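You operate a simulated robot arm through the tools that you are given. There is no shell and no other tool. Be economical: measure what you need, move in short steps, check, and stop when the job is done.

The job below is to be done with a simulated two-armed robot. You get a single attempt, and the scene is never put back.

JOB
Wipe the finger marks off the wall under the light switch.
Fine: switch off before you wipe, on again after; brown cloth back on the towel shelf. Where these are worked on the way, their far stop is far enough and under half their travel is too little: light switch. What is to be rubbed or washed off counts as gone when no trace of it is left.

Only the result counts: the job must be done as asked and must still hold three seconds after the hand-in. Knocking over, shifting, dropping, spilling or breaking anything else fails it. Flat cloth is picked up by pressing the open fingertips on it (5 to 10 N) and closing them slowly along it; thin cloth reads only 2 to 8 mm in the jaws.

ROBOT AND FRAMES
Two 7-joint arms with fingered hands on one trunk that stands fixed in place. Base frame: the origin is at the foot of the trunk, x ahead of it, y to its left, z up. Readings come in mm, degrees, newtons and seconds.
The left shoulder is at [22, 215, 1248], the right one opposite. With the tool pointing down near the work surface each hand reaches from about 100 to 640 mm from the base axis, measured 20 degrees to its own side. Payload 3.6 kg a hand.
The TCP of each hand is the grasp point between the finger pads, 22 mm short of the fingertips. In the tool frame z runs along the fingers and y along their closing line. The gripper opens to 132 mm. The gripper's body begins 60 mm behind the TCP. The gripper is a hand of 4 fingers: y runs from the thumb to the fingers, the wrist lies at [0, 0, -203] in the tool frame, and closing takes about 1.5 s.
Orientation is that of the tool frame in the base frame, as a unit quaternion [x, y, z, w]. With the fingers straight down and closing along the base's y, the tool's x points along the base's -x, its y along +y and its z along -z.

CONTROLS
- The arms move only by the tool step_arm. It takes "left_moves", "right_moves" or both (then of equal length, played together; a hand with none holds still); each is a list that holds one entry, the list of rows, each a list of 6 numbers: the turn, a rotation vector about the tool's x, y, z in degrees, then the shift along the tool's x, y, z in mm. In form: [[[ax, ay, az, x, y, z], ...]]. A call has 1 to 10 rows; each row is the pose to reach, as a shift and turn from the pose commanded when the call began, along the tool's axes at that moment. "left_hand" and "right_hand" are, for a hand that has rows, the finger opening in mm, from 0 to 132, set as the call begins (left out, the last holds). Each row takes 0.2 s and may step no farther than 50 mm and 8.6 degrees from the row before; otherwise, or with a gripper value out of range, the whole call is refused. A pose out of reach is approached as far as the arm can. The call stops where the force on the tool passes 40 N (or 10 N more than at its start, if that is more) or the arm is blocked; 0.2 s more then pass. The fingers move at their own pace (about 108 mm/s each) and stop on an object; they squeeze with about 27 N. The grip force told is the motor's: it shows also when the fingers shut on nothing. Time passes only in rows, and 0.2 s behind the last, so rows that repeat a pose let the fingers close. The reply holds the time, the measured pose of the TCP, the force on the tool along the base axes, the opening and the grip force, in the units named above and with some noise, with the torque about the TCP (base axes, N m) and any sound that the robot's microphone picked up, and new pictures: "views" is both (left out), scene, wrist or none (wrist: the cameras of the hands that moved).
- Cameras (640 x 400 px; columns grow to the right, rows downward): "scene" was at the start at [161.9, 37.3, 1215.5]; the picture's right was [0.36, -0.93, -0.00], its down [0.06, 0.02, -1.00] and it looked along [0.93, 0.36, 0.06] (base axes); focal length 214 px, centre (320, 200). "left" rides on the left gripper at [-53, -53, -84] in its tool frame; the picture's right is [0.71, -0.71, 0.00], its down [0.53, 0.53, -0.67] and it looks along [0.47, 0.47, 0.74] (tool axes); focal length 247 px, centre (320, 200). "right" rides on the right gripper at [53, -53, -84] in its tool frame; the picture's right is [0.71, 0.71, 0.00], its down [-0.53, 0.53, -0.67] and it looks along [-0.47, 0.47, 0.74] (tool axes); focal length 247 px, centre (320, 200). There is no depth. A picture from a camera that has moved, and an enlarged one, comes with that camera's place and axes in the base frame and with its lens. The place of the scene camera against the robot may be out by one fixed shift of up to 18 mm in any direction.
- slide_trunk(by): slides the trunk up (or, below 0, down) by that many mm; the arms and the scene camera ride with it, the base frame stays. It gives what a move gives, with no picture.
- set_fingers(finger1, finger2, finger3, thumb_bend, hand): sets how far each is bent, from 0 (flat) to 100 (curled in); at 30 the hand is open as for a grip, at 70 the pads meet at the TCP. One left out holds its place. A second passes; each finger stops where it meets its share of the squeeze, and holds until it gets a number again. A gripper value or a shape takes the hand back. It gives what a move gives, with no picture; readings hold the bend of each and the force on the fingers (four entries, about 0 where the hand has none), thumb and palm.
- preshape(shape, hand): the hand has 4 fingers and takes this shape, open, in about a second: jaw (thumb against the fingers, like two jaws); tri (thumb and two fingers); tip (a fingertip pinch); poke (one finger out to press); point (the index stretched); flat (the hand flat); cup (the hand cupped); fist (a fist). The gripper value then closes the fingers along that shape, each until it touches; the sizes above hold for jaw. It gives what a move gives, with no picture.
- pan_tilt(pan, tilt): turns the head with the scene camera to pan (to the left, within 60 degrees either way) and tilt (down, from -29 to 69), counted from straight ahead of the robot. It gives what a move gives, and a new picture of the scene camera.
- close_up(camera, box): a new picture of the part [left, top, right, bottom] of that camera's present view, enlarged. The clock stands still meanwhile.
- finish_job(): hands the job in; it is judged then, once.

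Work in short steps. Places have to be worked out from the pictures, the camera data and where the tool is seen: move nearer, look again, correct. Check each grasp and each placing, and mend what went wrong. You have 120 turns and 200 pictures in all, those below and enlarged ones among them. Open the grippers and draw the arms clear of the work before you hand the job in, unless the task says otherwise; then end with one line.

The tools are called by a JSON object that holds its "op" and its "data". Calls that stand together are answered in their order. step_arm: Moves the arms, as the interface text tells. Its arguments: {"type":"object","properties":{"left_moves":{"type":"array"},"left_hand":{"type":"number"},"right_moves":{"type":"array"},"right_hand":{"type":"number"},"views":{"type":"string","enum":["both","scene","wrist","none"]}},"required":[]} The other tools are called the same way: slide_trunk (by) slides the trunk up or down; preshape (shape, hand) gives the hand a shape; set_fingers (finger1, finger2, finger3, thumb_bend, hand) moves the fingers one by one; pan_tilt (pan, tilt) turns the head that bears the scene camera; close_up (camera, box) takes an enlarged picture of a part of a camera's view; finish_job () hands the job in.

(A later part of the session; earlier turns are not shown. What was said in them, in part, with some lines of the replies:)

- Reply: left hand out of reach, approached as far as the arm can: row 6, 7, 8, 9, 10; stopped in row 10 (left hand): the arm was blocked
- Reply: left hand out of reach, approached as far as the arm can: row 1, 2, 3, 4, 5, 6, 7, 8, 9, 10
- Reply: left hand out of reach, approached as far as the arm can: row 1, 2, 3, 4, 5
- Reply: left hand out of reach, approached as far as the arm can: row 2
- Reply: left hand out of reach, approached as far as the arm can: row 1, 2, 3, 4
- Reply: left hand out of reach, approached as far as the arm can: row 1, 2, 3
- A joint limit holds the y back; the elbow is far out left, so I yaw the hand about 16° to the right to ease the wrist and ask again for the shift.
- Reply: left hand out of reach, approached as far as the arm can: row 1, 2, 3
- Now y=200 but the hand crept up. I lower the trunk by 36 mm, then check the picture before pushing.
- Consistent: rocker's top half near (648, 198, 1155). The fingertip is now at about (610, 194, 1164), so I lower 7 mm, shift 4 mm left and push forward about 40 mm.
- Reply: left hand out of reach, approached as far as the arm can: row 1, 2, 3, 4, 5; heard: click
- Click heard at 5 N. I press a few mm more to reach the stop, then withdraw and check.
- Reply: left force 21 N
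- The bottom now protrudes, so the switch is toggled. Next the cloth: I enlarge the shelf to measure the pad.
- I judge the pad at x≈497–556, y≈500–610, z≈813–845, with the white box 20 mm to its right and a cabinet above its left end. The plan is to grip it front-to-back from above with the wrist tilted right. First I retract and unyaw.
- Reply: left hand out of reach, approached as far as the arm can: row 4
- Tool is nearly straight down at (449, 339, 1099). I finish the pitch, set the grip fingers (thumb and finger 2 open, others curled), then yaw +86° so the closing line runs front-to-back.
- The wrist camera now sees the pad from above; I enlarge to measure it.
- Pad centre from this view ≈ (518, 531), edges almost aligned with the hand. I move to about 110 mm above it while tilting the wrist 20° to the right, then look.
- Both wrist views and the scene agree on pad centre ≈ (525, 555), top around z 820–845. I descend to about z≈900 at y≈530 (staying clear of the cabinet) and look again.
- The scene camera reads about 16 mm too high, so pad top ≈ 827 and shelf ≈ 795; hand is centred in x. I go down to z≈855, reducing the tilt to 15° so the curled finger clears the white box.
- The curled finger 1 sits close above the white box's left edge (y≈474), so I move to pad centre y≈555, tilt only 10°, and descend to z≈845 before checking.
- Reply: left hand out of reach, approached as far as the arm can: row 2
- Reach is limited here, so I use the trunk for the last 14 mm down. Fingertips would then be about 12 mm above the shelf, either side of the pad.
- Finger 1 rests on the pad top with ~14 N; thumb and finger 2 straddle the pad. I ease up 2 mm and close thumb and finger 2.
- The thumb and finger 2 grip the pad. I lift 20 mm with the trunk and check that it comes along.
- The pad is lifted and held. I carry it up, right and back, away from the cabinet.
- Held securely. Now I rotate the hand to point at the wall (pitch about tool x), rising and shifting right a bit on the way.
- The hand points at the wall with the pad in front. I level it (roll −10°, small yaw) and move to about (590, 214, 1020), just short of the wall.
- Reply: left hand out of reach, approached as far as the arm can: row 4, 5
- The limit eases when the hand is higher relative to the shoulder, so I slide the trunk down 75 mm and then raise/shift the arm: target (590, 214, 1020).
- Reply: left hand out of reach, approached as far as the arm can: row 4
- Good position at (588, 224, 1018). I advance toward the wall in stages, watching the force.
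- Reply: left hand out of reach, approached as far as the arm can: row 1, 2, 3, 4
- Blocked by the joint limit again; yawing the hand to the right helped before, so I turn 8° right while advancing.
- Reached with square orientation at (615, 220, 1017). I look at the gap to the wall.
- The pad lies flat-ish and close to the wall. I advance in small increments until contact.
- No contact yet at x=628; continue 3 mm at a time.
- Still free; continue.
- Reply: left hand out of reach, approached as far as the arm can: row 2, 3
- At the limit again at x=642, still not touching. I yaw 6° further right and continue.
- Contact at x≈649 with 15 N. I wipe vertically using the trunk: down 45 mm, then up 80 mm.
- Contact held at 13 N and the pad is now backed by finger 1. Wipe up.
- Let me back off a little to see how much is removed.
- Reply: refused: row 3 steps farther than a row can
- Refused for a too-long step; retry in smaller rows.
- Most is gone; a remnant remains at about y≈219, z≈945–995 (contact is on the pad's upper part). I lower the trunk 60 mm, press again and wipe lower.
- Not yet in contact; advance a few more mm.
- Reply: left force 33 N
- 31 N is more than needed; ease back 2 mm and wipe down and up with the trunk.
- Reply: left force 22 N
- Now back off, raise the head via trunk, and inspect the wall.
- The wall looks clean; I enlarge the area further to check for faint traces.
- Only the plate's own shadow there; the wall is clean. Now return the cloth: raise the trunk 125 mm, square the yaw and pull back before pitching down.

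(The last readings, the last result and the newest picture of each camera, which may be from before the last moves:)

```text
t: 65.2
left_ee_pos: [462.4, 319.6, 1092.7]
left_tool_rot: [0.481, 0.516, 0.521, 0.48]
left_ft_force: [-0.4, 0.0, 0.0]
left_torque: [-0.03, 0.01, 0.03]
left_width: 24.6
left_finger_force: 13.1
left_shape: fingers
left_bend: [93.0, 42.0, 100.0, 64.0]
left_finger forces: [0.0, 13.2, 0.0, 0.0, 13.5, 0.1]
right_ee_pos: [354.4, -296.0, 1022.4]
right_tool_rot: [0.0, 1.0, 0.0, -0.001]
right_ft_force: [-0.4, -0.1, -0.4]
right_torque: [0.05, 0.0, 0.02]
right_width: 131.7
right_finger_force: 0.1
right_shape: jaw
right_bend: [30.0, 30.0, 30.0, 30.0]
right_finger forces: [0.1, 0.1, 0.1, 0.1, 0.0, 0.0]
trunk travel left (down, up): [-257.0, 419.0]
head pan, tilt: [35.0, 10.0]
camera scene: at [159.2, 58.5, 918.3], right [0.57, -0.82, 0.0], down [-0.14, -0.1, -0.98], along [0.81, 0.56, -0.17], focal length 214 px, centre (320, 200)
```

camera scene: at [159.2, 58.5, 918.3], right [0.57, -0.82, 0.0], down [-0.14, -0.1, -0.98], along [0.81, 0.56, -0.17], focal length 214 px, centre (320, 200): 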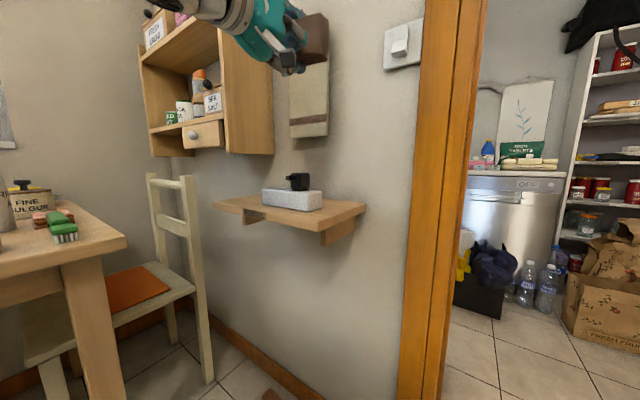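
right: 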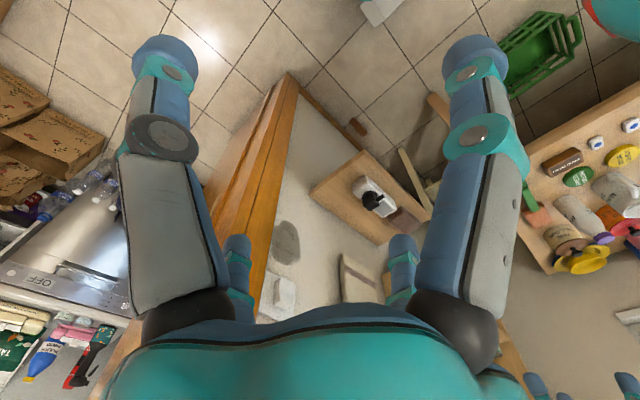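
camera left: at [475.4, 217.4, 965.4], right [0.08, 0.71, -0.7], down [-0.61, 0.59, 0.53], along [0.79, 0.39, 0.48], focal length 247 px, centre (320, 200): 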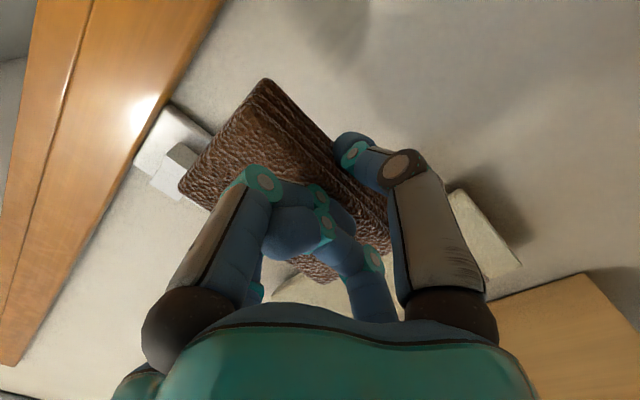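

Wall is clean in this light too. Pitch the hand down again while moving to about (430, 395, 985).

{"op": "step_arm", "data": {"left_moves": [[[8.6, 0, 0, 8, -10, -3], [17.2, 0, 0, 15, -21, -5], [25.8, 0, 0, 23, -32, -8], [34.4, 0, 0, 31, -43, -10], [43, 0, 0, 38, -53, -13], [51.6, 0, 0, 46, -64, -16], [60.2, 0, 0, 54, -75, -18], [68.8, 0, 0, 62, -86, -21], [77.4, 0, 0, 70, -96, -23], [86, 0, 0, 77, -107, -26]]], "views": "both"}}

{"op": "close_up", "data": {"camera": "scene", "box": [200, 40, 340, 180]}}

```text
t: 67.4
left_ee_pos: [430.9, 395.7, 987.0]
left_tool_rot: [0.678, 0.734, 0.028, 0.021]
left_ft_force: [-0.3, -0.9, -0.9]
left_torque: [0.01, 0.0, 0.01]
left_width: 24.6
left_finger_force: 13.3
left_shape: fingers
left_bend: [93.0, 42.0, 100.0, 64.0]
left_finger forces: [0.0, 13.5, 0.0, 0.1, 13.4, 0.0]
right_ee_pos: [354.5, -296.7, 1022.3]
right_tool_rot: [-0.001, 1.0, 0.0, -0.001]
right_ft_force: [0.1, -0.2, -0.2]
right_torque: [0.02, -0.01, -0.04]
right_width: 131.9
right_finger_force: 0.0
right_shape: jaw
right_bend: [30.0, 30.0, 30.0, 30.0]
right_finger forces: [0.1, 0.0, 0.0, 0.0, 0.0, 0.0]
trunk travel left (down, up): [-257.0, 419.0]
head pan, tilt: [35.0, 10.0]
camera scene: at [159.6, 58.6, 918.1], right [0.57, -0.82, 0.0], down [-0.14, -0.1, -0.98], along [0.81, 0.56, -0.17], focal length 214 px, centre (320, 200)
camera left: at [377.6, 336.8, 1066.1], right [-0.76, 0.65, -0.05], down [0.44, 0.56, 0.71], along [0.48, 0.52, -0.71], focal length 247 px, centre (320, 200)
```

scene: 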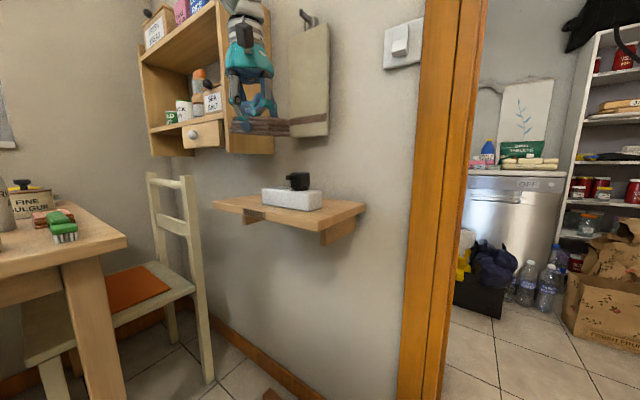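
left: 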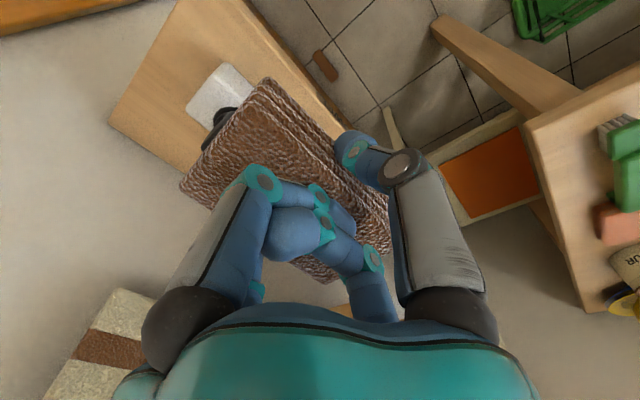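

```text
2.86 times, centred on (270, 110) of scene
camera zoom: at [159.6, 58.6, 918.1], right [0.57, -0.82, 0.0], down [-0.14, -0.1, -0.98], along [0.81, 0.56, -0.17], focal length 613 px, centre (463, 457)
```

zoom: 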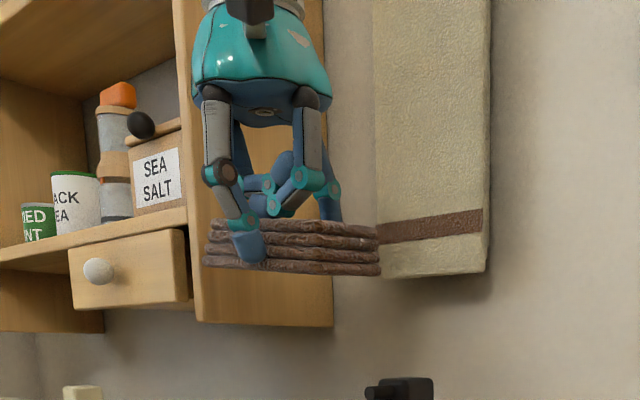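

The pad hangs level with the hand vertical. I retrace the carry path toward the shelf spot, adding an 8° wrist tilt to clear the cabinet, stopping ~25 mm above.

{"op": "step_arm", "data": {"left_moves": [[[1, 2, 0, 31, 9, 38], [2, 4, 0, 59, 29, 70], [3, 6, 0, 86, 60, 95], [4, 8, 0, 115, 81, 109], [4, 8, 0, 140, 93, 118]]], "views": "both"}}

{"op": "close_up", "data": {"camera": "scene", "box": [200, 100, 340, 240]}}

```text
t: 68.6
left_ee_pos: [518.4, 540.4, 876.6]
left_tool_rot: [0.674, 0.735, 0.052, -0.053]
left_ft_force: [0.0, -0.3, -0.9]
left_torque: [0.04, 0.05, 0.02]
left_width: 24.5
left_finger_force: 12.9
left_shape: fingers
left_bend: [93.0, 42.0, 100.0, 64.0]
left_finger forces: [0.1, 13.4, 0.1, 0.0, 13.3, 0.0]
right_ee_pos: [354.3, -296.5, 1022.3]
right_tool_rot: [0.0, 1.0, 0.0, -0.001]
right_ft_force: [0.4, 0.6, 0.5]
right_torque: [0.03, -0.04, -0.05]
right_width: 131.8
right_finger_force: 0.1
right_shape: jaw
right_bend: [30.0, 30.0, 30.0, 30.0]
right_finger forces: [0.0, 0.0, 0.0, 0.1, 0.1, 0.0]
trunk travel left (down, up): [-257.0, 419.0]
head pan, tilt: [35.0, 10.0]
camera scene: at [159.4, 58.5, 918.2], right [0.57, -0.82, 0.0], down [-0.14, -0.1, -0.98], along [0.81, 0.56, -0.17], focal length 214 px, centre (320, 200)
camera left: at [472.1, 472.0, 951.2], right [-0.77, 0.64, 0.1], down [0.48, 0.46, 0.74], along [0.42, 0.62, -0.66], focal length 247 px, centre (320, 200)
```

scene: 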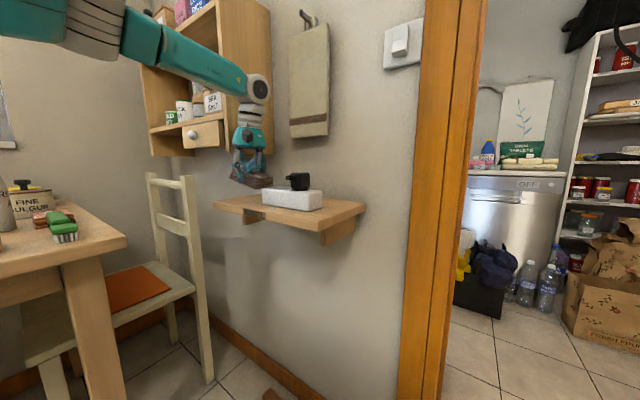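
left: 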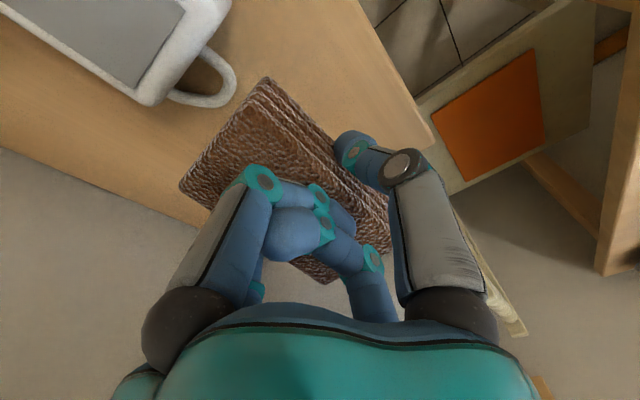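

```text
2.86 times, centred on (270, 170) of scene
camera zoom: at [159.4, 58.5, 918.2], right [0.57, -0.82, 0.0], down [-0.14, -0.1, -0.98], along [0.81, 0.56, -0.17], focal length 613 px, centre (463, 286)
```

zoom: 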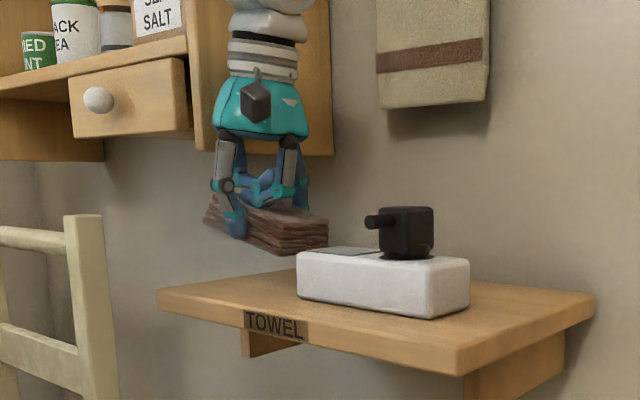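

The pad's right end hangs lower; it will settle flat when set down. I shift 8 mm left to clear the box handle, go down 10 mm, then lower by the trunk.

{"op": "step_arm", "data": {"left_moves": [[[0, 0, 0, 7, 4, 5], [0, 0, 0, 7, 4, 11]]], "views": "none"}}

{"op": "slide_trunk", "data": {"by": -16}}

{"op": "close_up", "data": {"camera": "scene", "box": [200, 100, 340, 240]}}

{"op": "close_up", "data": {"camera": "left", "box": [100, 20, 460, 300]}}

```text
t: 69.2
left_ee_pos: [516.1, 545.6, 866.1]
left_tool_rot: [0.673, 0.736, 0.053, -0.053]
left_ft_force: [0.0, 0.0, 0.0]
left_torque: [-0.03, 0.0, 0.02]
left_width: 24.5
left_finger_force: 13.2
left_shape: fingers
left_bend: [93.0, 42.0, 100.0, 64.0]
left_finger forces: [0.0, 13.4, 0.1, 0.0, 13.3, 0.0]
left hand out of reach, approached as far as the arm can: row 1, 2
right_ee_pos: [354.8, -295.4, 1022.0]
right_tool_rot: [0.0, 1.0, 0.0, -0.001]
right_ft_force: [0.0, 0.0, 1.2]
right_torque: [-0.02, 0.04, -0.02]
right_width: 131.9
right_finger_force: 0.1
right_shape: jaw
right_bend: [30.0, 30.0, 30.0, 30.0]
right_finger forces: [0.0, 0.0, 0.0, 0.1, 0.0, 0.0]
trunk travel left (down, up): [-257.0, 419.0]
head pan, tilt: [35.0, 10.0]
```

```text
t: 69.9
left_ee_pos: [516.8, 545.5, 851.4]
left_tool_rot: [0.675, 0.734, 0.052, -0.052]
left_ft_force: [0.1, 0.9, -0.7]
left_torque: [-0.02, -0.04, 0.05]
left_width: 24.3
left_finger_force: 13.2
left_shape: fingers
left_bend: [93.0, 42.0, 100.0, 64.0]
left_finger forces: [0.1, 13.3, 0.1, 0.0, 13.3, 0.0]
right_ee_pos: [353.3, -298.2, 1006.8]
right_tool_rot: [0.001, 1.0, -0.001, 0.0]
right_ft_force: [-0.4, 0.1, 0.7]
right_torque: [-0.01, -0.04, -0.01]
right_width: 131.8
right_finger_force: 0.1
right_shape: jaw
right_bend: [30.0, 30.0, 30.0, 30.0]
right_finger forces: [0.0, 0.0, 0.0, 0.0, 0.0, 0.0]
trunk travel left (down, up): [-241.0, 435.0]
head pan, tilt: [35.0, 10.0]
```

```text
2.86 times, centred on (270, 170) of scene
camera zoom: at [159.3, 58.5, 901.6], right [0.57, -0.82, 0.0], down [-0.14, -0.1, -0.98], along [0.81, 0.56, -0.17], focal length 613 px, centre (463, 286)
```

zoom: 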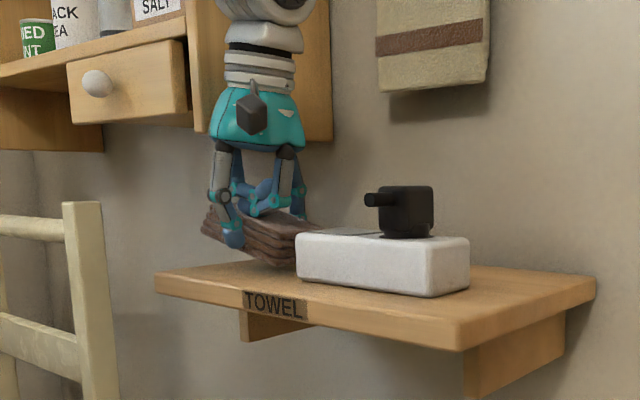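

```text
1.43 times, centred on (280, 160) of left
camera zoom: at [470.5, 475.6, 925.9], right [-0.76, 0.64, 0.1], down [0.49, 0.47, 0.74], along [0.43, 0.61, -0.67], focal length 353 px, centre (377, 257)
```

zoom: 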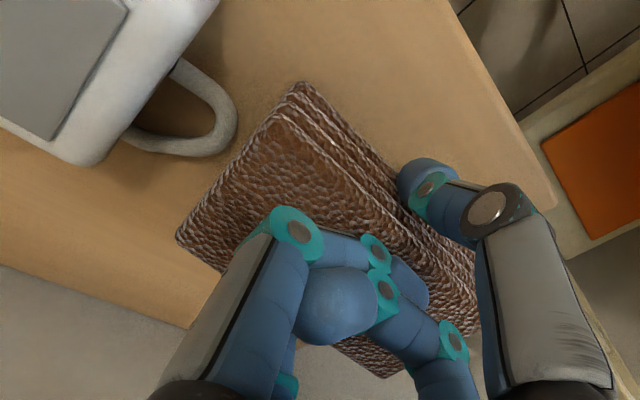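

The pad's right edge would land about 5 mm from the handle. For margin I shift ~5 mm left and untilt 4°, which also levels the pad.

{"op": "step_arm", "data": {"left_moves": [[[0, -2, 0, 4, 2, 0], [0, -4, 0, 7, 4, 0]]], "views": "wrist"}}

{"op": "close_up", "data": {"camera": "scene", "box": [200, 100, 340, 240]}}

```text
t: 70.5
left_ee_pos: [509.6, 537.9, 850.2]
left_tool_rot: [0.675, 0.737, 0.028, -0.027]
left_ft_force: [-0.3, 0.5, -0.5]
left_torque: [-0.02, 0.0, -0.01]
left_width: 24.3
left_finger_force: 12.9
left_shape: fingers
left_bend: [93.0, 42.0, 100.0, 64.0]
left_finger forces: [0.0, 13.5, 0.0, 0.1, 13.3, 0.0]
left hand out of reach, approached as far as the arm can: row 1, 2
right_ee_pos: [353.9, -295.9, 1006.9]
right_tool_rot: [0.0, 1.0, 0.0, -0.001]
right_ft_force: [0.2, -0.2, -0.3]
right_torque: [0.01, 0.0, 0.01]
right_width: 131.9
right_finger_force: 0.1
right_shape: jaw
right_bend: [30.0, 30.0, 30.0, 30.0]
right_finger forces: [0.0, 0.1, 0.1, 0.0, 0.0, 0.1]
trunk travel left (down, up): [-241.0, 435.0]
head pan, tilt: [35.0, 10.0]
camera left: at [462.8, 474.2, 930.0], right [-0.77, 0.64, 0.05], down [0.48, 0.52, 0.71], along [0.43, 0.57, -0.7], focal length 247 px, centre (320, 200)
```

left: 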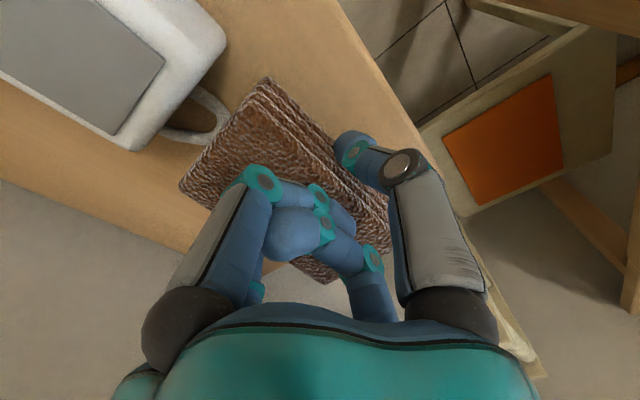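

```text
2.86 times, centred on (270, 170) of scene
camera zoom: at [159.7, 58.6, 901.5], right [0.57, -0.82, 0.0], down [-0.14, -0.1, -0.98], along [0.81, 0.56, -0.17], focal length 613 px, centre (463, 286)
```

zoom: 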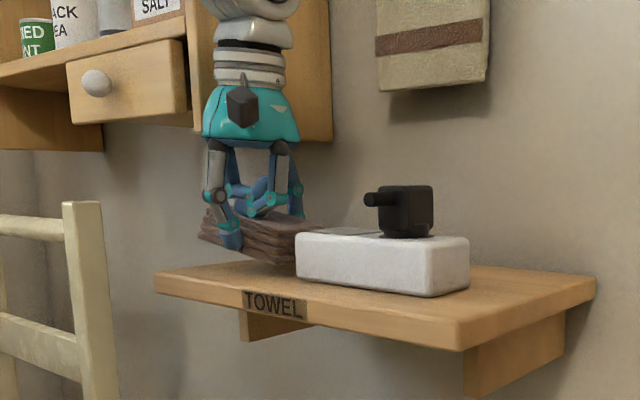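

Untilting costs reach. I tilt back to ~13° (as at the grasp), which lets the hand get to y≈550; the pad will settle flat on contact.

{"op": "step_arm", "data": {"left_moves": [[[0, 4.5, 0, 6, 6, 0], [0, 9, 0, 14, 13, 0]]], "views": "wrist"}}

```text
t: 71.1
left_ee_pos: [519.7, 552.3, 852.6]
left_tool_rot: [0.672, 0.731, 0.08, -0.084]
left_ft_force: [0.4, 0.5, 0.2]
left_torque: [0.0, 0.03, 0.02]
left_width: 24.5
left_finger_force: 13.5
left_shape: fingers
left_bend: [93.0, 42.0, 100.0, 64.0]
left_finger forces: [0.0, 13.4, 0.0, 0.0, 13.4, 0.0]
right_ee_pos: [354.4, -294.5, 1006.6]
right_tool_rot: [0.0, 1.0, -0.001, -0.001]
right_ft_force: [-0.1, 0.5, -0.1]
right_torque: [-0.01, 0.01, 0.01]
right_width: 131.7
right_finger_force: 0.0
right_shape: jaw
right_bend: [30.0, 30.0, 30.0, 30.0]
right_finger forces: [0.0, 0.0, 0.1, 0.0, 0.1, 0.0]
trunk travel left (down, up): [-241.0, 435.0]
head pan, tilt: [35.0, 10.0]
camera left: at [475.2, 477.7, 921.0], right [-0.76, 0.63, 0.16], down [0.49, 0.4, 0.77], along [0.42, 0.67, -0.61], focal length 247 px, centre (320, 200)
```

left: 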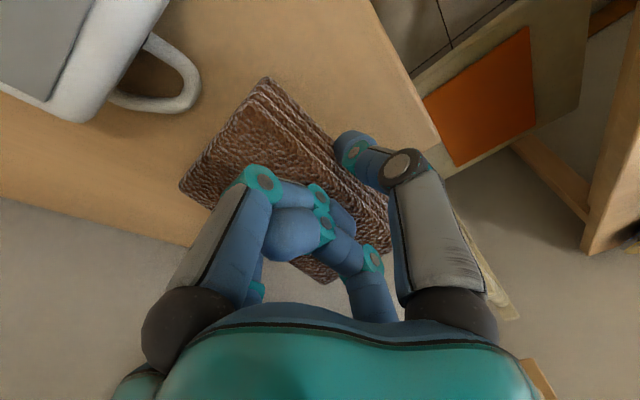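

Now well clear of the handle at (520, 552, 853). Lower with the trunk, checking force.

{"op": "slide_trunk", "data": {"by": -10}}

{"op": "slide_trunk", "data": {"by": -6}}

{"op": "close_up", "data": {"camera": "scene", "box": [200, 100, 340, 240]}}

```text
t: 71.7
left_ee_pos: [521.9, 553.7, 842.3]
left_tool_rot: [0.672, 0.731, 0.081, -0.084]
left_ft_force: [0.0, 0.2, -0.4]
left_torque: [-0.06, -0.01, 0.0]
left_width: 24.5
left_finger_force: 13.3
left_shape: fingers
left_bend: [93.0, 42.0, 100.0, 64.0]
left_finger forces: [0.0, 13.9, 0.1, 0.0, 13.4, 0.0]
right_ee_pos: [353.1, -295.6, 997.8]
right_tool_rot: [-0.001, 1.0, 0.0, 0.0]
right_ft_force: [-1.2, -0.4, -0.1]
right_torque: [0.0, 0.01, 0.0]
right_width: 131.9
right_finger_force: 0.0
right_shape: jaw
right_bend: [30.0, 30.0, 30.0, 30.0]
right_finger forces: [0.1, 0.1, 0.0, 0.0, 0.0, 0.0]
trunk travel left (down, up): [-231.0, 445.0]
head pan, tilt: [35.0, 10.0]
```

```text
t: 72.2
left_ee_pos: [520.5, 553.6, 836.4]
left_tool_rot: [0.672, 0.731, 0.081, -0.083]
left_ft_force: [0.5, 0.0, 2.2]
left_torque: [-0.13, 0.0, 0.0]
left_width: 24.9
left_finger_force: 13.1
left_shape: fingers
left_bend: [93.0, 42.0, 100.0, 64.0]
left_finger forces: [0.0, 13.8, 0.1, 0.0, 13.4, 0.0]
right_ee_pos: [353.6, -296.2, 990.5]
right_tool_rot: [0.0, 1.0, 0.001, 0.0]
right_ft_force: [-0.3, -0.5, -0.5]
right_torque: [-0.01, 0.0, 0.01]
right_width: 131.9
right_finger_force: 0.1
right_shape: jaw
right_bend: [30.0, 30.0, 30.0, 30.0]
right_finger forces: [0.1, 0.1, 0.0, 0.0, 0.1, 0.1]
trunk travel left (down, up): [-225.0, 451.0]
head pan, tilt: [35.0, 10.0]
```

```text
2.86 times, centred on (270, 170) of scene
camera zoom: at [159.8, 58.5, 884.8], right [0.57, -0.82, 0.0], down [-0.14, -0.1, -0.98], along [0.81, 0.56, -0.17], focal length 613 px, centre (463, 286)
```

zoom: 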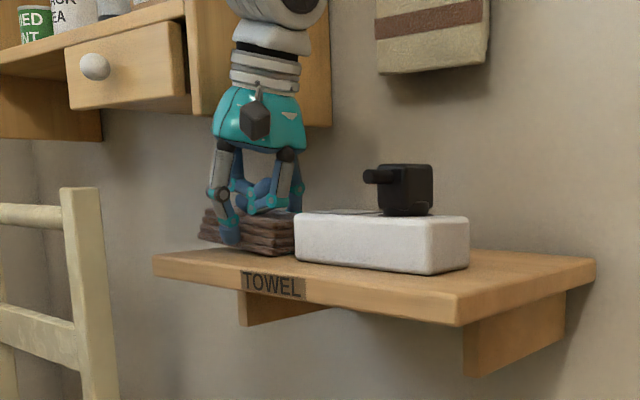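

First contact of the right edge. Lower 6 mm more to flatten it, then open the fingers.

{"op": "slide_trunk", "data": {"by": -6}}

{"op": "set_fingers", "data": {"hand": "left", "finger2": 30, "thumb_bend": 30}}

{"op": "close_up", "data": {"camera": "scene", "box": [200, 100, 340, 240]}}

{"op": "close_up", "data": {"camera": "left", "box": [0, 0, 640, 400]}}

```text
t: 72.8
left_ee_pos: [520.1, 553.6, 831.0]
left_tool_rot: [0.672, 0.731, 0.083, -0.084]
left_ft_force: [1.1, 1.9, 10.4]
left_torque: [-0.22, 0.06, 0.02]
left_width: 25.4
left_finger_force: 26.9
left_shape: fingers
left_bend: [93.0, 42.0, 100.0, 64.0]
left_finger forces: [27.3, 13.6, 0.1, 0.0, 13.5, 0.0]
right_ee_pos: [353.3, -297.3, 985.3]
right_tool_rot: [0.0, 1.0, 0.001, 0.0]
right_ft_force: [0.2, 0.2, 0.8]
right_torque: [0.03, 0.0, -0.04]
right_width: 131.7
right_finger_force: 0.0
right_shape: jaw
right_bend: [30.0, 30.0, 30.0, 30.0]
right_finger forces: [0.1, 0.0, 0.0, 0.0, 0.1, 0.1]
trunk travel left (down, up): [-219.0, 457.0]
head pan, tilt: [35.0, 10.0]
```

```text
t: 73.8
left_ee_pos: [521.2, 553.4, 831.8]
left_tool_rot: [0.672, 0.732, 0.081, -0.084]
left_ft_force: [3.5, 2.2, 14.5]
left_torque: [-0.09, 0.0, 0.02]
left_width: 64.0
left_finger_force: 12.1
left_shape: fingers
left_bend: [93.0, 30.0, 100.0, 30.0]
left_finger forces: [24.3, 0.0, 0.0, 0.1, 0.0, 0.0]
right_ee_pos: [353.9, -296.5, 985.4]
right_tool_rot: [-0.001, 1.0, -0.001, 0.0]
right_ft_force: [-0.1, 1.0, -0.8]
right_torque: [0.0, 0.01, -0.01]
right_width: 131.5
right_finger_force: 0.0
right_shape: jaw
right_bend: [30.0, 30.0, 30.0, 30.0]
right_finger forces: [0.0, 0.0, 0.0, 0.0, 0.0, 0.0]
trunk travel left (down, up): [-219.0, 457.0]
head pan, tilt: [35.0, 10.0]
```

```text
2.86 times, centred on (270, 170) of scene
camera zoom: at [159.7, 58.0, 878.7], right [0.57, -0.82, 0.0], down [-0.14, -0.1, -0.98], along [0.81, 0.56, -0.17], focal length 613 px, centre (463, 286)
```

zoom: 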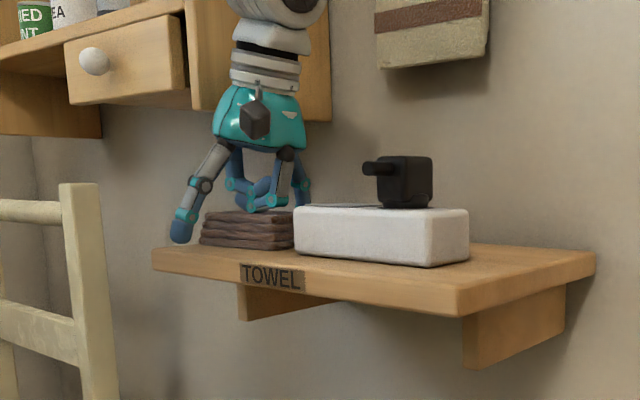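

```text
1.00 times, centred on (320, 200) of left (not enlarged: the box is as wide or as high as the picture)
camera zoom: at [474.8, 477.7, 900.5], right [-0.76, 0.63, 0.16], down [0.49, 0.4, 0.78], along [0.42, 0.67, -0.61], focal length 247 px, centre (320, 200)
```

zoom: 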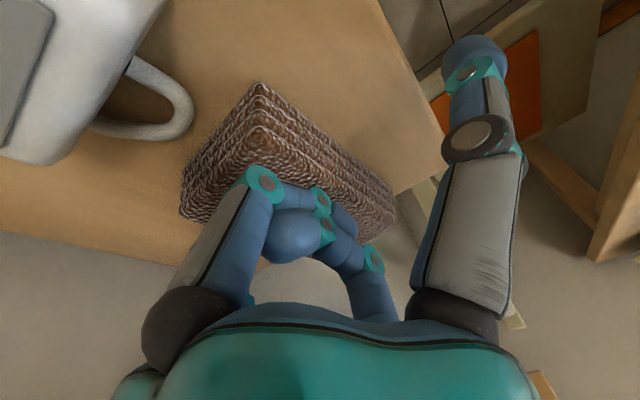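

The cloth lies flat on the shelf, released. Raise 22 mm, then leave diagonally right and up as before.

{"op": "slide_trunk", "data": {"by": 22}}

{"op": "step_arm", "data": {"left_moves": [[[0, 0, 0, -14, 0, -15], [0, 0, 0, -28, 0, -40], [0, 0, 0, -45, -20, -65], [0, 0, 0, -70, -50, -90], [0, 0, 0, -92, -80, -115], [0, 0, 0, -115, -90, -145]]], "views": "both"}}

{"op": "close_up", "data": {"camera": "scene", "box": [200, 140, 380, 260]}}

```text
t: 74.4
left_ee_pos: [520.3, 553.8, 852.0]
left_tool_rot: [0.671, 0.732, 0.08, -0.086]
left_ft_force: [0.4, -0.4, -0.8]
left_torque: [0.03, 0.0, 0.0]
left_width: 63.7
left_finger_force: 0.0
left_shape: fingers
left_bend: [93.0, 30.0, 100.0, 30.0]
left_finger forces: [0.0, 0.0, 0.0, 0.0, 0.0, 0.0]
right_ee_pos: [355.1, -295.6, 1005.7]
right_tool_rot: [0.0, 1.0, 0.0, 0.0]
right_ft_force: [-0.5, 1.5, -0.3]
right_torque: [0.0, 0.01, -0.02]
right_width: 132.0
right_finger_force: 0.1
right_shape: jaw
right_bend: [30.0, 30.0, 30.0, 30.0]
right_finger forces: [0.0, 0.0, 0.0, 0.0, 0.0, 0.1]
trunk travel left (down, up): [-241.0, 435.0]
head pan, tilt: [35.0, 10.0]
```

```text
t: 75.8
left_ee_pos: [443.3, 401.4, 966.9]
left_tool_rot: [0.672, 0.732, 0.08, -0.085]
left_ft_force: [-0.1, -0.1, -0.4]
left_torque: [-0.01, 0.02, 0.01]
left_width: 63.7
left_finger_force: 0.0
left_shape: fingers
left_bend: [93.0, 30.0, 100.0, 30.0]
left_finger forces: [0.1, 0.0, 0.1, 0.1, 0.0, 0.0]
right_ee_pos: [355.3, -296.0, 1007.1]
right_tool_rot: [0.0, 1.0, 0.0, -0.001]
right_ft_force: [-0.3, 0.0, -1.1]
right_torque: [-0.03, -0.02, 0.01]
right_width: 131.7
right_finger_force: 0.1
right_shape: jaw
right_bend: [30.0, 30.0, 30.0, 30.0]
right_finger forces: [0.1, 0.0, 0.0, 0.0, 0.0, 0.1]
trunk travel left (down, up): [-241.0, 435.0]
head pan, tilt: [35.0, 10.0]
camera scene: at [159.6, 58.3, 901.5], right [0.57, -0.82, 0.0], down [-0.14, -0.1, -0.98], along [0.81, 0.56, -0.17], focal length 214 px, centre (320, 200)
camera left: at [397.1, 325.9, 1034.9], right [-0.76, 0.63, 0.16], down [0.49, 0.4, 0.77], along [0.42, 0.67, -0.61], focal length 247 px, centre (320, 200)
```

scene: 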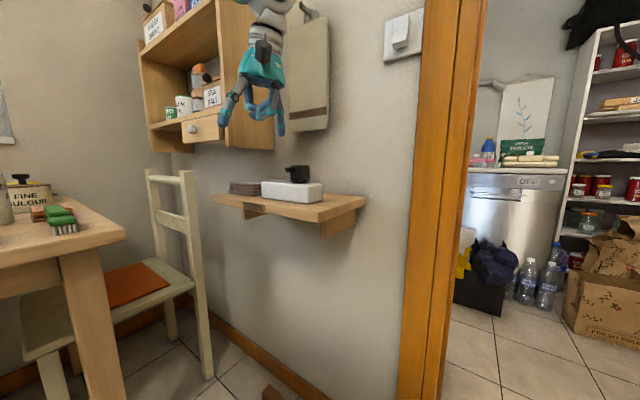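
left: 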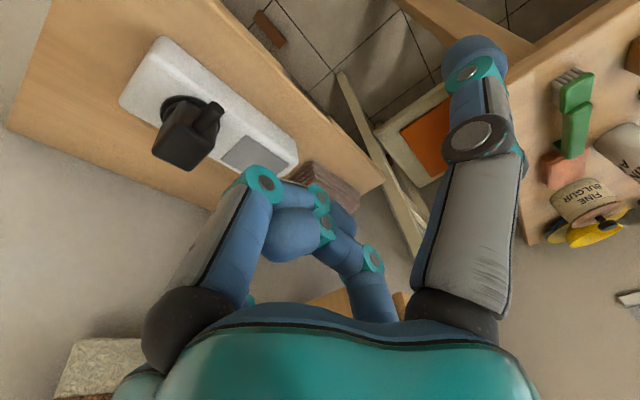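

```text
3.33 times, centred on (290, 200) of scene
camera zoom: at [159.6, 58.3, 901.5], right [0.57, -0.82, 0.0], down [-0.14, -0.1, -0.98], along [0.81, 0.56, -0.17], focal length 715 px, centre (420, 200)
```

zoom: 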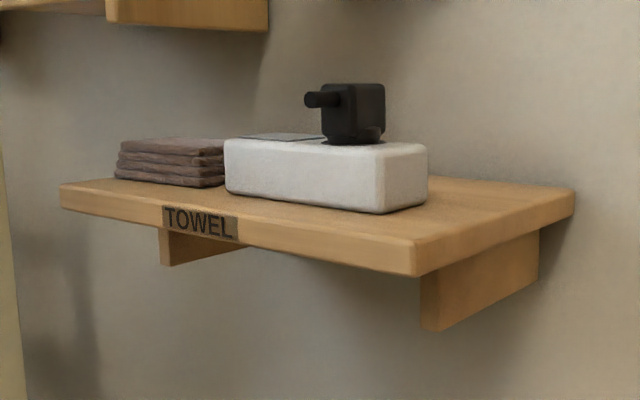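

Cloth and box are in place. Next the switch: curl the thumb, keep finger 2 straight (it will be on top), remove the tilt and pitch the hand to the wall.

{"op": "set_fingers", "data": {"hand": "left", "thumb_bend": 100, "finger2": 30}}

{"op": "step_arm", "data": {"left_moves": [[[0, -6.5, 0, -10, 0, -10], [0, -13, 0, -20, 0, -20]]], "views": "none"}}

{"op": "step_arm", "data": {"left_moves": [[[-8.6, 0, 0, -6, 2, -10], [-17.2, 0, 0, -12, 4, -20], [-25.8, 0, 0, -18, 6, -30], [-34.4, 0, 0, -24, 8, -40], [-43, 0, 0, -31, 10, -50], [-51.6, 0, 0, -37, 12, -60], [-60.2, 0, 0, -43, 14, -70], [-68.8, 0, 0, -50, 16, -80], [-77.4, 0, 0, -56, 18, -90], [-86, 0, 0, -62, 20, -100]]], "views": "none"}}

```text
t: 76.8
left_ee_pos: [444.3, 401.6, 965.9]
left_tool_rot: [0.672, 0.732, 0.079, -0.085]
left_ft_force: [0.0, -0.1, -0.9]
left_torque: [-0.02, 0.0, 0.01]
left_width: 6.6
left_finger_force: 0.1
left_shape: fingers
left_bend: [94.0, 30.0, 100.0, 82.0]
left_finger forces: [0.1, 0.1, 0.0, 0.0, 0.1, 0.1]
right_ee_pos: [353.9, -295.1, 1006.2]
right_tool_rot: [0.0, 1.0, 0.0, -0.001]
right_ft_force: [-1.0, 0.1, 0.6]
right_torque: [-0.02, 0.01, 0.02]
right_width: 131.9
right_finger_force: 0.1
right_shape: jaw
right_bend: [30.0, 30.0, 30.0, 30.0]
right_finger forces: [0.0, 0.0, 0.0, 0.0, 0.0, 0.0]
trunk travel left (down, up): [-241.0, 435.0]
head pan, tilt: [35.0, 10.0]
```

```text
t: 77.4
left_ee_pos: [444.7, 377.7, 981.9]
left_tool_rot: [0.677, 0.736, 0.003, 0.0]
left_ft_force: [-0.9, -0.3, 0.5]
left_torque: [-0.01, -0.04, 0.03]
left_width: 6.7
left_finger_force: 0.0
left_shape: fingers
left_bend: [94.0, 30.0, 100.0, 82.0]
left_finger forces: [0.0, 0.0, 0.0, 0.0, 0.0, 0.1]
right_ee_pos: [354.6, -296.1, 1007.8]
right_tool_rot: [0.0, 1.0, 0.0, -0.001]
right_ft_force: [-0.5, 0.3, -0.4]
right_torque: [0.0, 0.0, -0.02]
right_width: 131.9
right_finger_force: 0.1
right_shape: jaw
right_bend: [30.0, 30.0, 30.0, 30.0]
right_finger forces: [0.1, 0.1, 0.0, 0.0, 0.0, 0.0]
trunk travel left (down, up): [-241.0, 435.0]
head pan, tilt: [35.0, 10.0]
```

```text
t: 79.6
left_ee_pos: [470.5, 315.2, 1080.9]
left_tool_rot: [0.495, 0.536, 0.505, 0.461]
left_ft_force: [0.1, -0.7, -0.2]
left_torque: [-0.01, 0.03, 0.01]
left_width: 6.3
left_finger_force: 0.0
left_shape: fingers
left_bend: [94.0, 30.0, 100.0, 82.0]
left_finger forces: [0.1, 0.0, 0.0, 0.1, 0.0, 0.1]
right_ee_pos: [355.0, -296.6, 1006.8]
right_tool_rot: [0.0, 1.0, 0.0, 0.0]
right_ft_force: [-0.5, 0.0, 0.3]
right_torque: [-0.01, 0.04, 0.02]
right_width: 131.8
right_finger_force: 0.0
right_shape: jaw
right_bend: [30.0, 30.0, 30.0, 30.0]
right_finger forces: [0.1, 0.0, 0.0, 0.1, 0.0, 0.0]
trunk travel left (down, up): [-241.0, 435.0]
head pan, tilt: [35.0, 10.0]
```

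I lower the trunk 30 mm and approach the switch, yawing right for reach: target TCP (580, 205, 1047).

{"op": "slide_trunk", "data": {"by": -30}}

{"op": "step_arm", "data": {"left_moves": [[[-0.7, -3.4, 0, -24, 1, 20], [-1.4, -6.8, 0, -48, 1, 40], [-2.1, -10.2, 0, -72, 2, 60], [-2.8, -13.6, 0, -96, 2, 80], [-3.7, -17, 0, -119, 3, 100]]], "views": "both"}}

{"op": "close_up", "data": {"camera": "scene", "box": [340, 0, 430, 100]}}

```text
t: 80.4
left_ee_pos: [469.1, 316.4, 1051.5]
left_tool_rot: [0.496, 0.536, 0.505, 0.461]
left_ft_force: [-0.3, -0.5, 0.5]
left_torque: [-0.02, 0.01, 0.0]
left_width: 6.3
left_finger_force: 0.0
left_shape: fingers
left_bend: [94.0, 30.0, 100.0, 82.0]
left_finger forces: [0.0, 0.1, 0.1, 0.1, 0.0, 0.0]
right_ee_pos: [355.2, -295.3, 977.5]
right_tool_rot: [0.001, 1.0, 0.0, 0.0]
right_ft_force: [-0.2, 0.3, 0.4]
right_torque: [0.03, -0.01, 0.0]
right_width: 131.6
right_finger_force: 0.0
right_shape: jaw
right_bend: [30.0, 30.0, 30.0, 30.0]
right_finger forces: [0.0, 0.0, 0.0, 0.1, 0.0, 0.0]
trunk travel left (down, up): [-211.0, 465.0]
head pan, tilt: [35.0, 10.0]
```

```text
t: 81.6
left_ee_pos: [580.8, 207.5, 1045.5]
left_tool_rot: [0.55, 0.445, 0.444, 0.55]
left_ft_force: [-0.4, 0.4, 0.5]
left_torque: [0.02, 0.01, 0.01]
left_width: 6.6
left_finger_force: 0.0
left_shape: fingers
left_bend: [94.0, 30.0, 100.0, 82.0]
left_finger forces: [0.0, 0.1, 0.1, 0.1, 0.0, 0.0]
right_ee_pos: [355.7, -295.4, 976.8]
right_tool_rot: [0.0, 1.0, 0.0, 0.0]
right_ft_force: [0.6, 1.0, 1.4]
right_torque: [0.0, 0.04, -0.01]
right_width: 132.1
right_finger_force: 0.0
right_shape: jaw
right_bend: [30.0, 30.0, 30.0, 30.0]
right_finger forces: [0.0, 0.0, 0.1, 0.0, 0.1, 0.1]
trunk travel left (down, up): [-211.0, 465.0]
head pan, tilt: [35.0, 10.0]
camera scene: at [160.9, 58.8, 869.8], right [0.57, -0.82, 0.0], down [-0.14, -0.1, -0.98], along [0.81, 0.56, -0.18], focal length 214 px, centre (320, 200)
camera left: at [490.1, 173.3, 992.7], right [0.15, 0.69, -0.71], down [-0.54, 0.66, 0.53], along [0.83, 0.31, 0.47], focal length 247 px, centre (320, 200)
```

scene: 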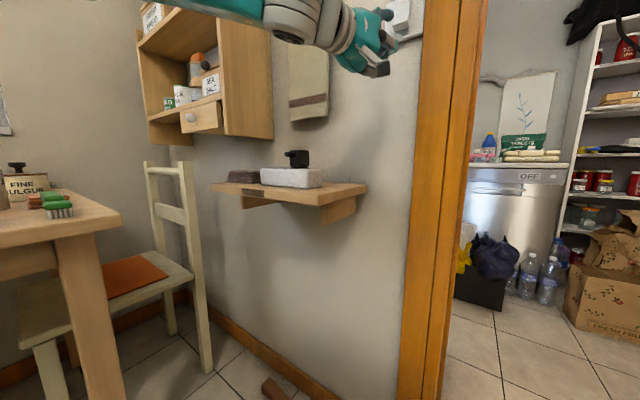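
left: 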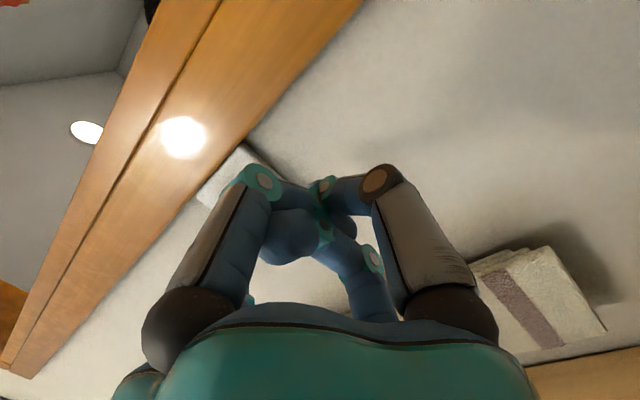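

```text
4.00 times, centred on (385, 50) of scene
camera zoom: at [160.9, 58.8, 869.8], right [0.57, -0.82, 0.0], down [-0.14, -0.1, -0.98], along [0.81, 0.56, -0.18], focal length 858 px, centre (60, 800)
```

zoom: 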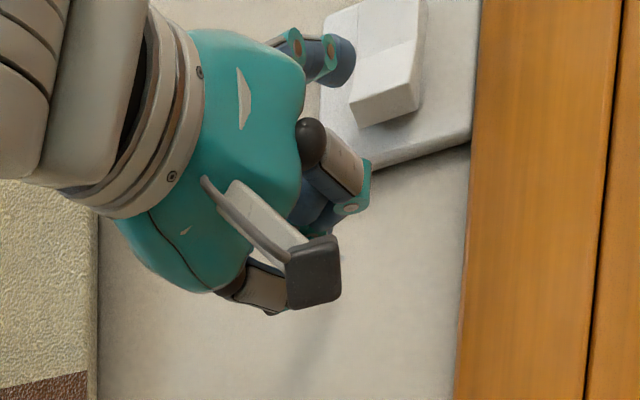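

The fingertip (finger 2) is at about (602, 203, 1127); relative to the rocker's bottom half it should go ~8 mm up and ~6 mm right. I advance about 38 mm.

{"op": "step_arm", "data": {"left_moves": [[[0, 0, 0, -3, 8, 16], [0, 0, 0, 0, 8, 30], [0, 0, 0, 2, 8, 38]]], "views": "none"}}

{"op": "close_up", "data": {"camera": "scene", "box": [340, 0, 430, 100]}}

```text
t: 82.4
left_ee_pos: [618.7, 199.8, 1054.9]
left_tool_rot: [0.549, 0.446, 0.444, 0.55]
left_ft_force: [-0.1, 0.4, 0.1]
left_torque: [0.02, 0.01, 0.0]
left_width: 6.3
left_finger_force: 0.0
left_shape: fingers
left_bend: [94.0, 30.0, 100.0, 82.0]
left_finger forces: [0.0, 0.0, 0.0, 0.0, 0.0, 0.0]
right_ee_pos: [354.1, -295.4, 976.7]
right_tool_rot: [0.0, 1.0, 0.0, -0.001]
right_ft_force: [-0.5, 0.2, -0.4]
right_torque: [0.03, -0.02, -0.01]
right_width: 132.0
right_finger_force: 0.1
right_shape: jaw
right_bend: [30.0, 30.0, 30.0, 30.0]
right_finger forces: [0.0, 0.0, 0.0, 0.0, 0.1, 0.0]
trunk travel left (down, up): [-211.0, 465.0]
head pan, tilt: [35.0, 10.0]
```

```text
4.00 times, centred on (385, 50) of scene
camera zoom: at [160.4, 58.5, 870.1], right [0.57, -0.82, 0.0], down [-0.14, -0.1, -0.98], along [0.81, 0.56, -0.17], focal length 858 px, centre (60, 800)
```

zoom: 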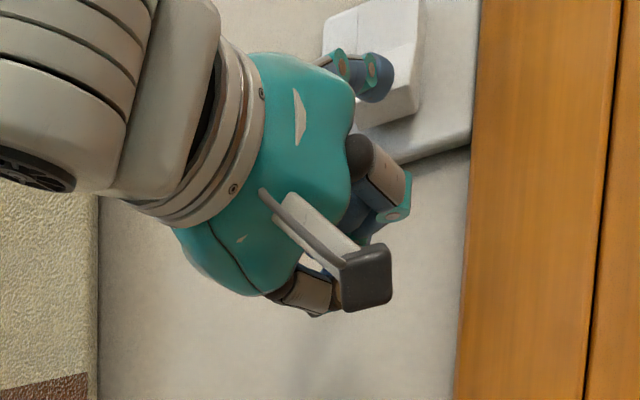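

The fingertip is right in front of the lower half. Push on gently.

{"op": "step_arm", "data": {"left_moves": [[[0, 0, 0, 1, 0, 4], [0, 0, 0, 2, 0, 8], [0, 0, 0, 2, 0, 11]]], "views": "none"}}

```text
t: 83.2
left_ee_pos: [627.8, 200.9, 1055.0]
left_tool_rot: [0.551, 0.445, 0.442, 0.551]
left_ft_force: [-3.7, 0.8, -0.8]
left_torque: [-0.06, -0.26, 0.0]
left_width: 6.3
left_finger_force: 1.5
left_shape: fingers
left_bend: [94.0, 30.0, 100.0, 82.0]
left_finger forces: [0.1, 3.8, 0.1, 0.0, 0.0, 0.0]
right_ee_pos: [353.6, -297.0, 976.1]
right_tool_rot: [0.0, 1.0, -0.001, -0.001]
right_ft_force: [0.5, 0.3, 0.2]
right_torque: [-0.02, 0.02, 0.01]
right_width: 132.0
right_finger_force: 0.1
right_shape: jaw
right_bend: [30.0, 30.0, 30.0, 30.0]
right_finger forces: [0.1, 0.1, 0.0, 0.1, 0.0, 0.1]
trunk travel left (down, up): [-211.0, 465.0]
head pan, tilt: [35.0, 10.0]
heard: click
```

Click heard. Press a bit more to the stop, then withdraw and check.

{"op": "step_arm", "data": {"left_moves": [[[0, 0, 0, 1, 0, 4]]], "views": "none"}}

{"op": "step_arm", "data": {"left_moves": [[[0, 0, 0, -4, 0, -25], [0, 0, 0, 5, 0, -60], [0, 0, 0, 30, 0, -95], [0, 0, 0, 60, 0, -125], [0, 0, 0, 90, 0, -150]]], "views": "scene"}}

{"op": "close_up", "data": {"camera": "scene", "box": [340, 0, 430, 100]}}

```text
t: 83.6
left_ee_pos: [628.0, 199.5, 1053.6]
left_tool_rot: [0.551, 0.445, 0.442, 0.55]
left_ft_force: [-27.8, 3.5, -12.7]
left_torque: [-0.3, -1.91, 0.04]
left_width: 6.1
left_finger_force: 13.9
left_shape: fingers
left_bend: [94.0, 28.0, 100.0, 82.0]
left_finger forces: [0.0, 28.9, 0.0, 0.0, 0.1, 0.0]
right_ee_pos: [352.5, -295.6, 978.7]
right_tool_rot: [0.001, 1.0, -0.001, 0.001]
right_ft_force: [-0.7, 0.6, -0.1]
right_torque: [0.01, 0.02, 0.01]
right_width: 132.0
right_finger_force: 0.1
right_shape: jaw
right_bend: [30.0, 30.0, 30.0, 30.0]
right_finger forces: [0.0, 0.0, 0.0, 0.1, 0.1, 0.1]
trunk travel left (down, up): [-211.0, 465.0]
head pan, tilt: [35.0, 10.0]
```

```text
t: 84.8
left_ee_pos: [503.5, 321.4, 1054.9]
left_tool_rot: [0.55, 0.445, 0.443, 0.551]
left_ft_force: [1.2, -0.1, -0.6]
left_torque: [0.0, -0.01, 0.0]
left_width: 6.3
left_finger_force: 0.0
left_shape: fingers
left_bend: [94.0, 30.0, 100.0, 82.0]
left_finger forces: [0.0, 0.0, 0.0, 0.0, 0.0, 0.1]
right_ee_pos: [354.4, -294.9, 977.1]
right_tool_rot: [0.0, 1.0, -0.001, -0.001]
right_ft_force: [0.1, 0.9, 0.4]
right_torque: [0.02, -0.02, -0.02]
right_width: 132.1
right_finger_force: 0.1
right_shape: jaw
right_bend: [30.0, 30.0, 30.0, 30.0]
right_finger forces: [0.0, 0.1, 0.0, 0.0, 0.1, 0.1]
trunk travel left (down, up): [-211.0, 465.0]
head pan, tilt: [35.0, 10.0]
camera scene: at [160.2, 58.8, 870.1], right [0.57, -0.82, 0.0], down [-0.14, -0.1, -0.98], along [0.81, 0.56, -0.17], focal length 214 px, centre (320, 200)
```

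scene: 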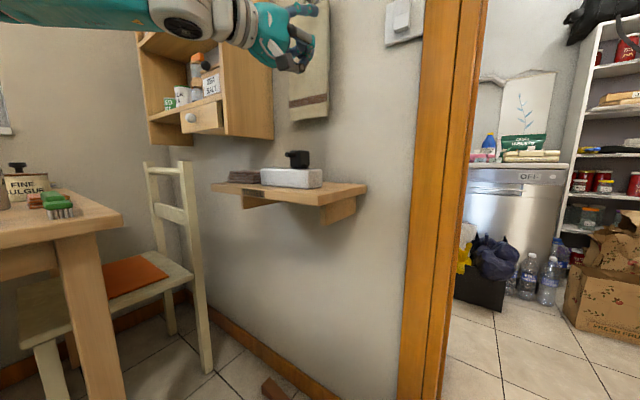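

```text
4.00 times, centred on (385, 50) of scene
camera zoom: at [160.2, 58.8, 870.1], right [0.57, -0.82, 0.0], down [-0.14, -0.1, -0.98], along [0.81, 0.56, -0.17], focal length 858 px, centre (60, 800)
```

zoom: 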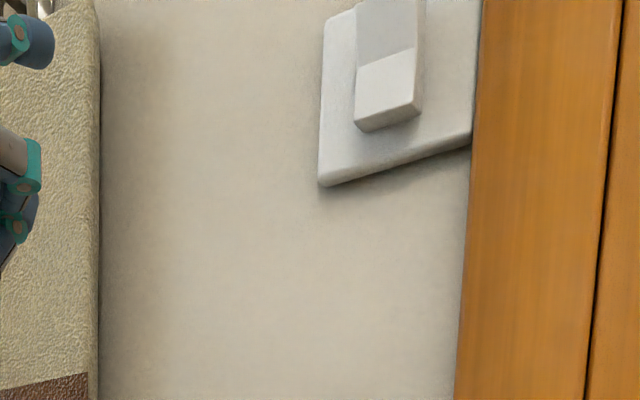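

The switch is back in its original position and the wall is clean. I retract the arm and open the hand.

{"op": "step_arm", "data": {"left_moves": [[[0, 0, 0, 0, 0, -25], [0, 0, 0, 0, 0, -50], [0, 0, 0, 0, 0, -70]]], "views": "none"}}

{"op": "preshape", "data": {"hand": "left", "shape": "jaw"}}

{"op": "slide_trunk", "data": {"by": 120}}

{"op": "pan_tilt", "data": {"pan": 25, "tilt": 15}}

{"op": "close_up", "data": {"camera": "scene", "box": [270, 40, 430, 180]}}

```text
t: 85.6
left_ee_pos: [433.4, 335.3, 1056.4]
left_tool_rot: [0.55, 0.445, 0.443, 0.55]
left_ft_force: [-0.5, -0.2, -0.6]
left_torque: [-0.01, -0.01, 0.04]
left_width: 6.4
left_finger_force: 0.1
left_shape: fingers
left_bend: [94.0, 30.0, 100.0, 82.0]
left_finger forces: [0.0, 0.0, 0.1, 0.0, 0.1, 0.0]
right_ee_pos: [354.1, -295.4, 977.5]
right_tool_rot: [0.0, 1.0, 0.0, 0.001]
right_ft_force: [-0.4, 0.4, -1.0]
right_torque: [0.0, -0.02, 0.02]
right_width: 131.8
right_finger_force: 0.0
right_shape: jaw
right_bend: [30.0, 30.0, 30.0, 30.0]
right_finger forces: [0.1, 0.0, 0.0, 0.0, 0.0, 0.0]
trunk travel left (down, up): [-211.0, 465.0]
head pan, tilt: [35.0, 10.0]
```

```text
t: 86.5
left_ee_pos: [436.8, 335.4, 1056.5]
left_tool_rot: [0.551, 0.444, 0.443, 0.55]
left_ft_force: [-0.7, 0.1, 0.7]
left_torque: [-0.01, -0.01, 0.03]
left_width: 131.8
left_finger_force: 0.1
left_shape: jaw
left_bend: [30.0, 30.0, 30.0, 30.0]
left_finger forces: [0.1, 0.1, 0.0, 0.1, 0.1, 0.0]
right_ee_pos: [354.0, -295.4, 976.3]
right_tool_rot: [-0.001, 1.0, 0.0, -0.001]
right_ft_force: [0.7, 0.7, 0.6]
right_torque: [-0.02, 0.01, -0.01]
right_width: 131.8
right_finger_force: 0.0
right_shape: jaw
right_bend: [30.0, 30.0, 30.0, 30.0]
right_finger forces: [0.0, 0.0, 0.0, 0.0, 0.0, 0.0]
trunk travel left (down, up): [-211.0, 465.0]
head pan, tilt: [35.0, 10.0]
```

```text
t: 88.0
left_ee_pos: [436.3, 334.1, 1174.4]
left_tool_rot: [0.55, 0.446, 0.443, 0.549]
left_ft_force: [-0.2, -0.1, -0.8]
left_torque: [0.0, -0.02, -0.03]
left_width: 131.9
left_finger_force: 0.0
left_shape: jaw
left_bend: [30.0, 30.0, 30.0, 30.0]
left_finger forces: [0.1, 0.1, 0.1, 0.0, 0.0, 0.0]
right_ee_pos: [354.3, -296.5, 1097.1]
right_tool_rot: [-0.001, 1.0, 0.0, -0.001]
right_ft_force: [-0.2, 0.1, -1.0]
right_torque: [-0.01, 0.0, 0.0]
right_width: 131.7
right_finger_force: 0.0
right_shape: jaw
right_bend: [30.0, 30.0, 30.0, 30.0]
right_finger forces: [0.0, 0.0, 0.0, 0.0, 0.0, 0.0]
trunk travel left (down, up): [-331.0, 345.0]
head pan, tilt: [35.0, 10.0]
```

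```text
t: 88.7
left_ee_pos: [436.8, 335.1, 1175.2]
left_tool_rot: [0.55, 0.445, 0.443, 0.551]
left_ft_force: [0.0, 0.7, -0.3]
left_torque: [-0.01, 0.02, -0.01]
left_width: 132.1
left_finger_force: 0.1
left_shape: jaw
left_bend: [30.0, 30.0, 30.0, 30.0]
left_finger forces: [0.0, 0.1, 0.0, 0.0, 0.1, 0.0]
right_ee_pos: [354.1, -296.0, 1097.4]
right_tool_rot: [0.0, 1.0, 0.0, -0.001]
right_ft_force: [0.6, 0.0, -0.7]
right_torque: [-0.01, -0.02, -0.01]
right_width: 132.1
right_finger_force: 0.0
right_shape: jaw
right_bend: [30.0, 30.0, 30.0, 30.0]
right_finger forces: [0.1, 0.0, 0.1, 0.1, 0.1, 0.1]
trunk travel left (down, up): [-331.0, 345.0]
head pan, tilt: [25.0, 15.0]
camera scene: at [166.1, 44.8, 987.4], right [0.42, -0.91, 0.0], down [-0.23, -0.11, -0.97], along [0.88, 0.41, -0.26], focal length 214 px, centre (320, 200)
```

scene: 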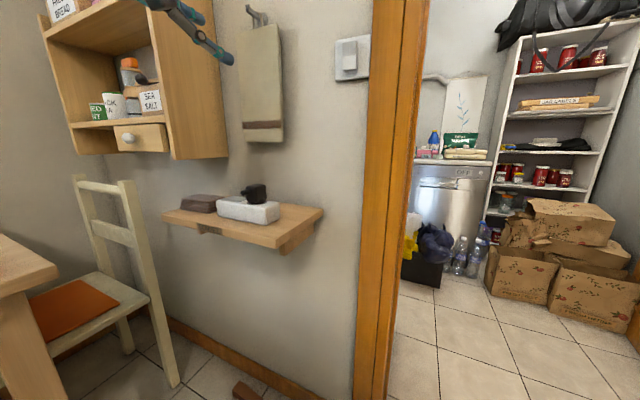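

```text
2.86 times, centred on (350, 110) of scene
camera zoom: at [166.1, 44.8, 987.4], right [0.42, -0.91, 0.0], down [-0.23, -0.11, -0.97], along [0.88, 0.41, -0.26], focal length 613 px, centre (234, 457)
```

zoom: 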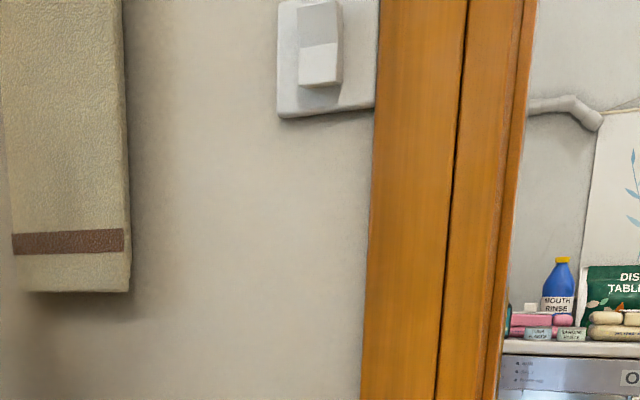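

Everything checks out: the wall shows no trace of the marks, the switch is back on, the cloth is on the towel shelf, and the hands are open and clear. I hand the job in.

{"op": "finish_job", "data": {}}

```text
The job is handed in.
```

The finger marks are wiped off the wall with no trace left in the close-up views; the light switch was turned off before wiping and on again after, and the brown cloth is back on the towel shelf.
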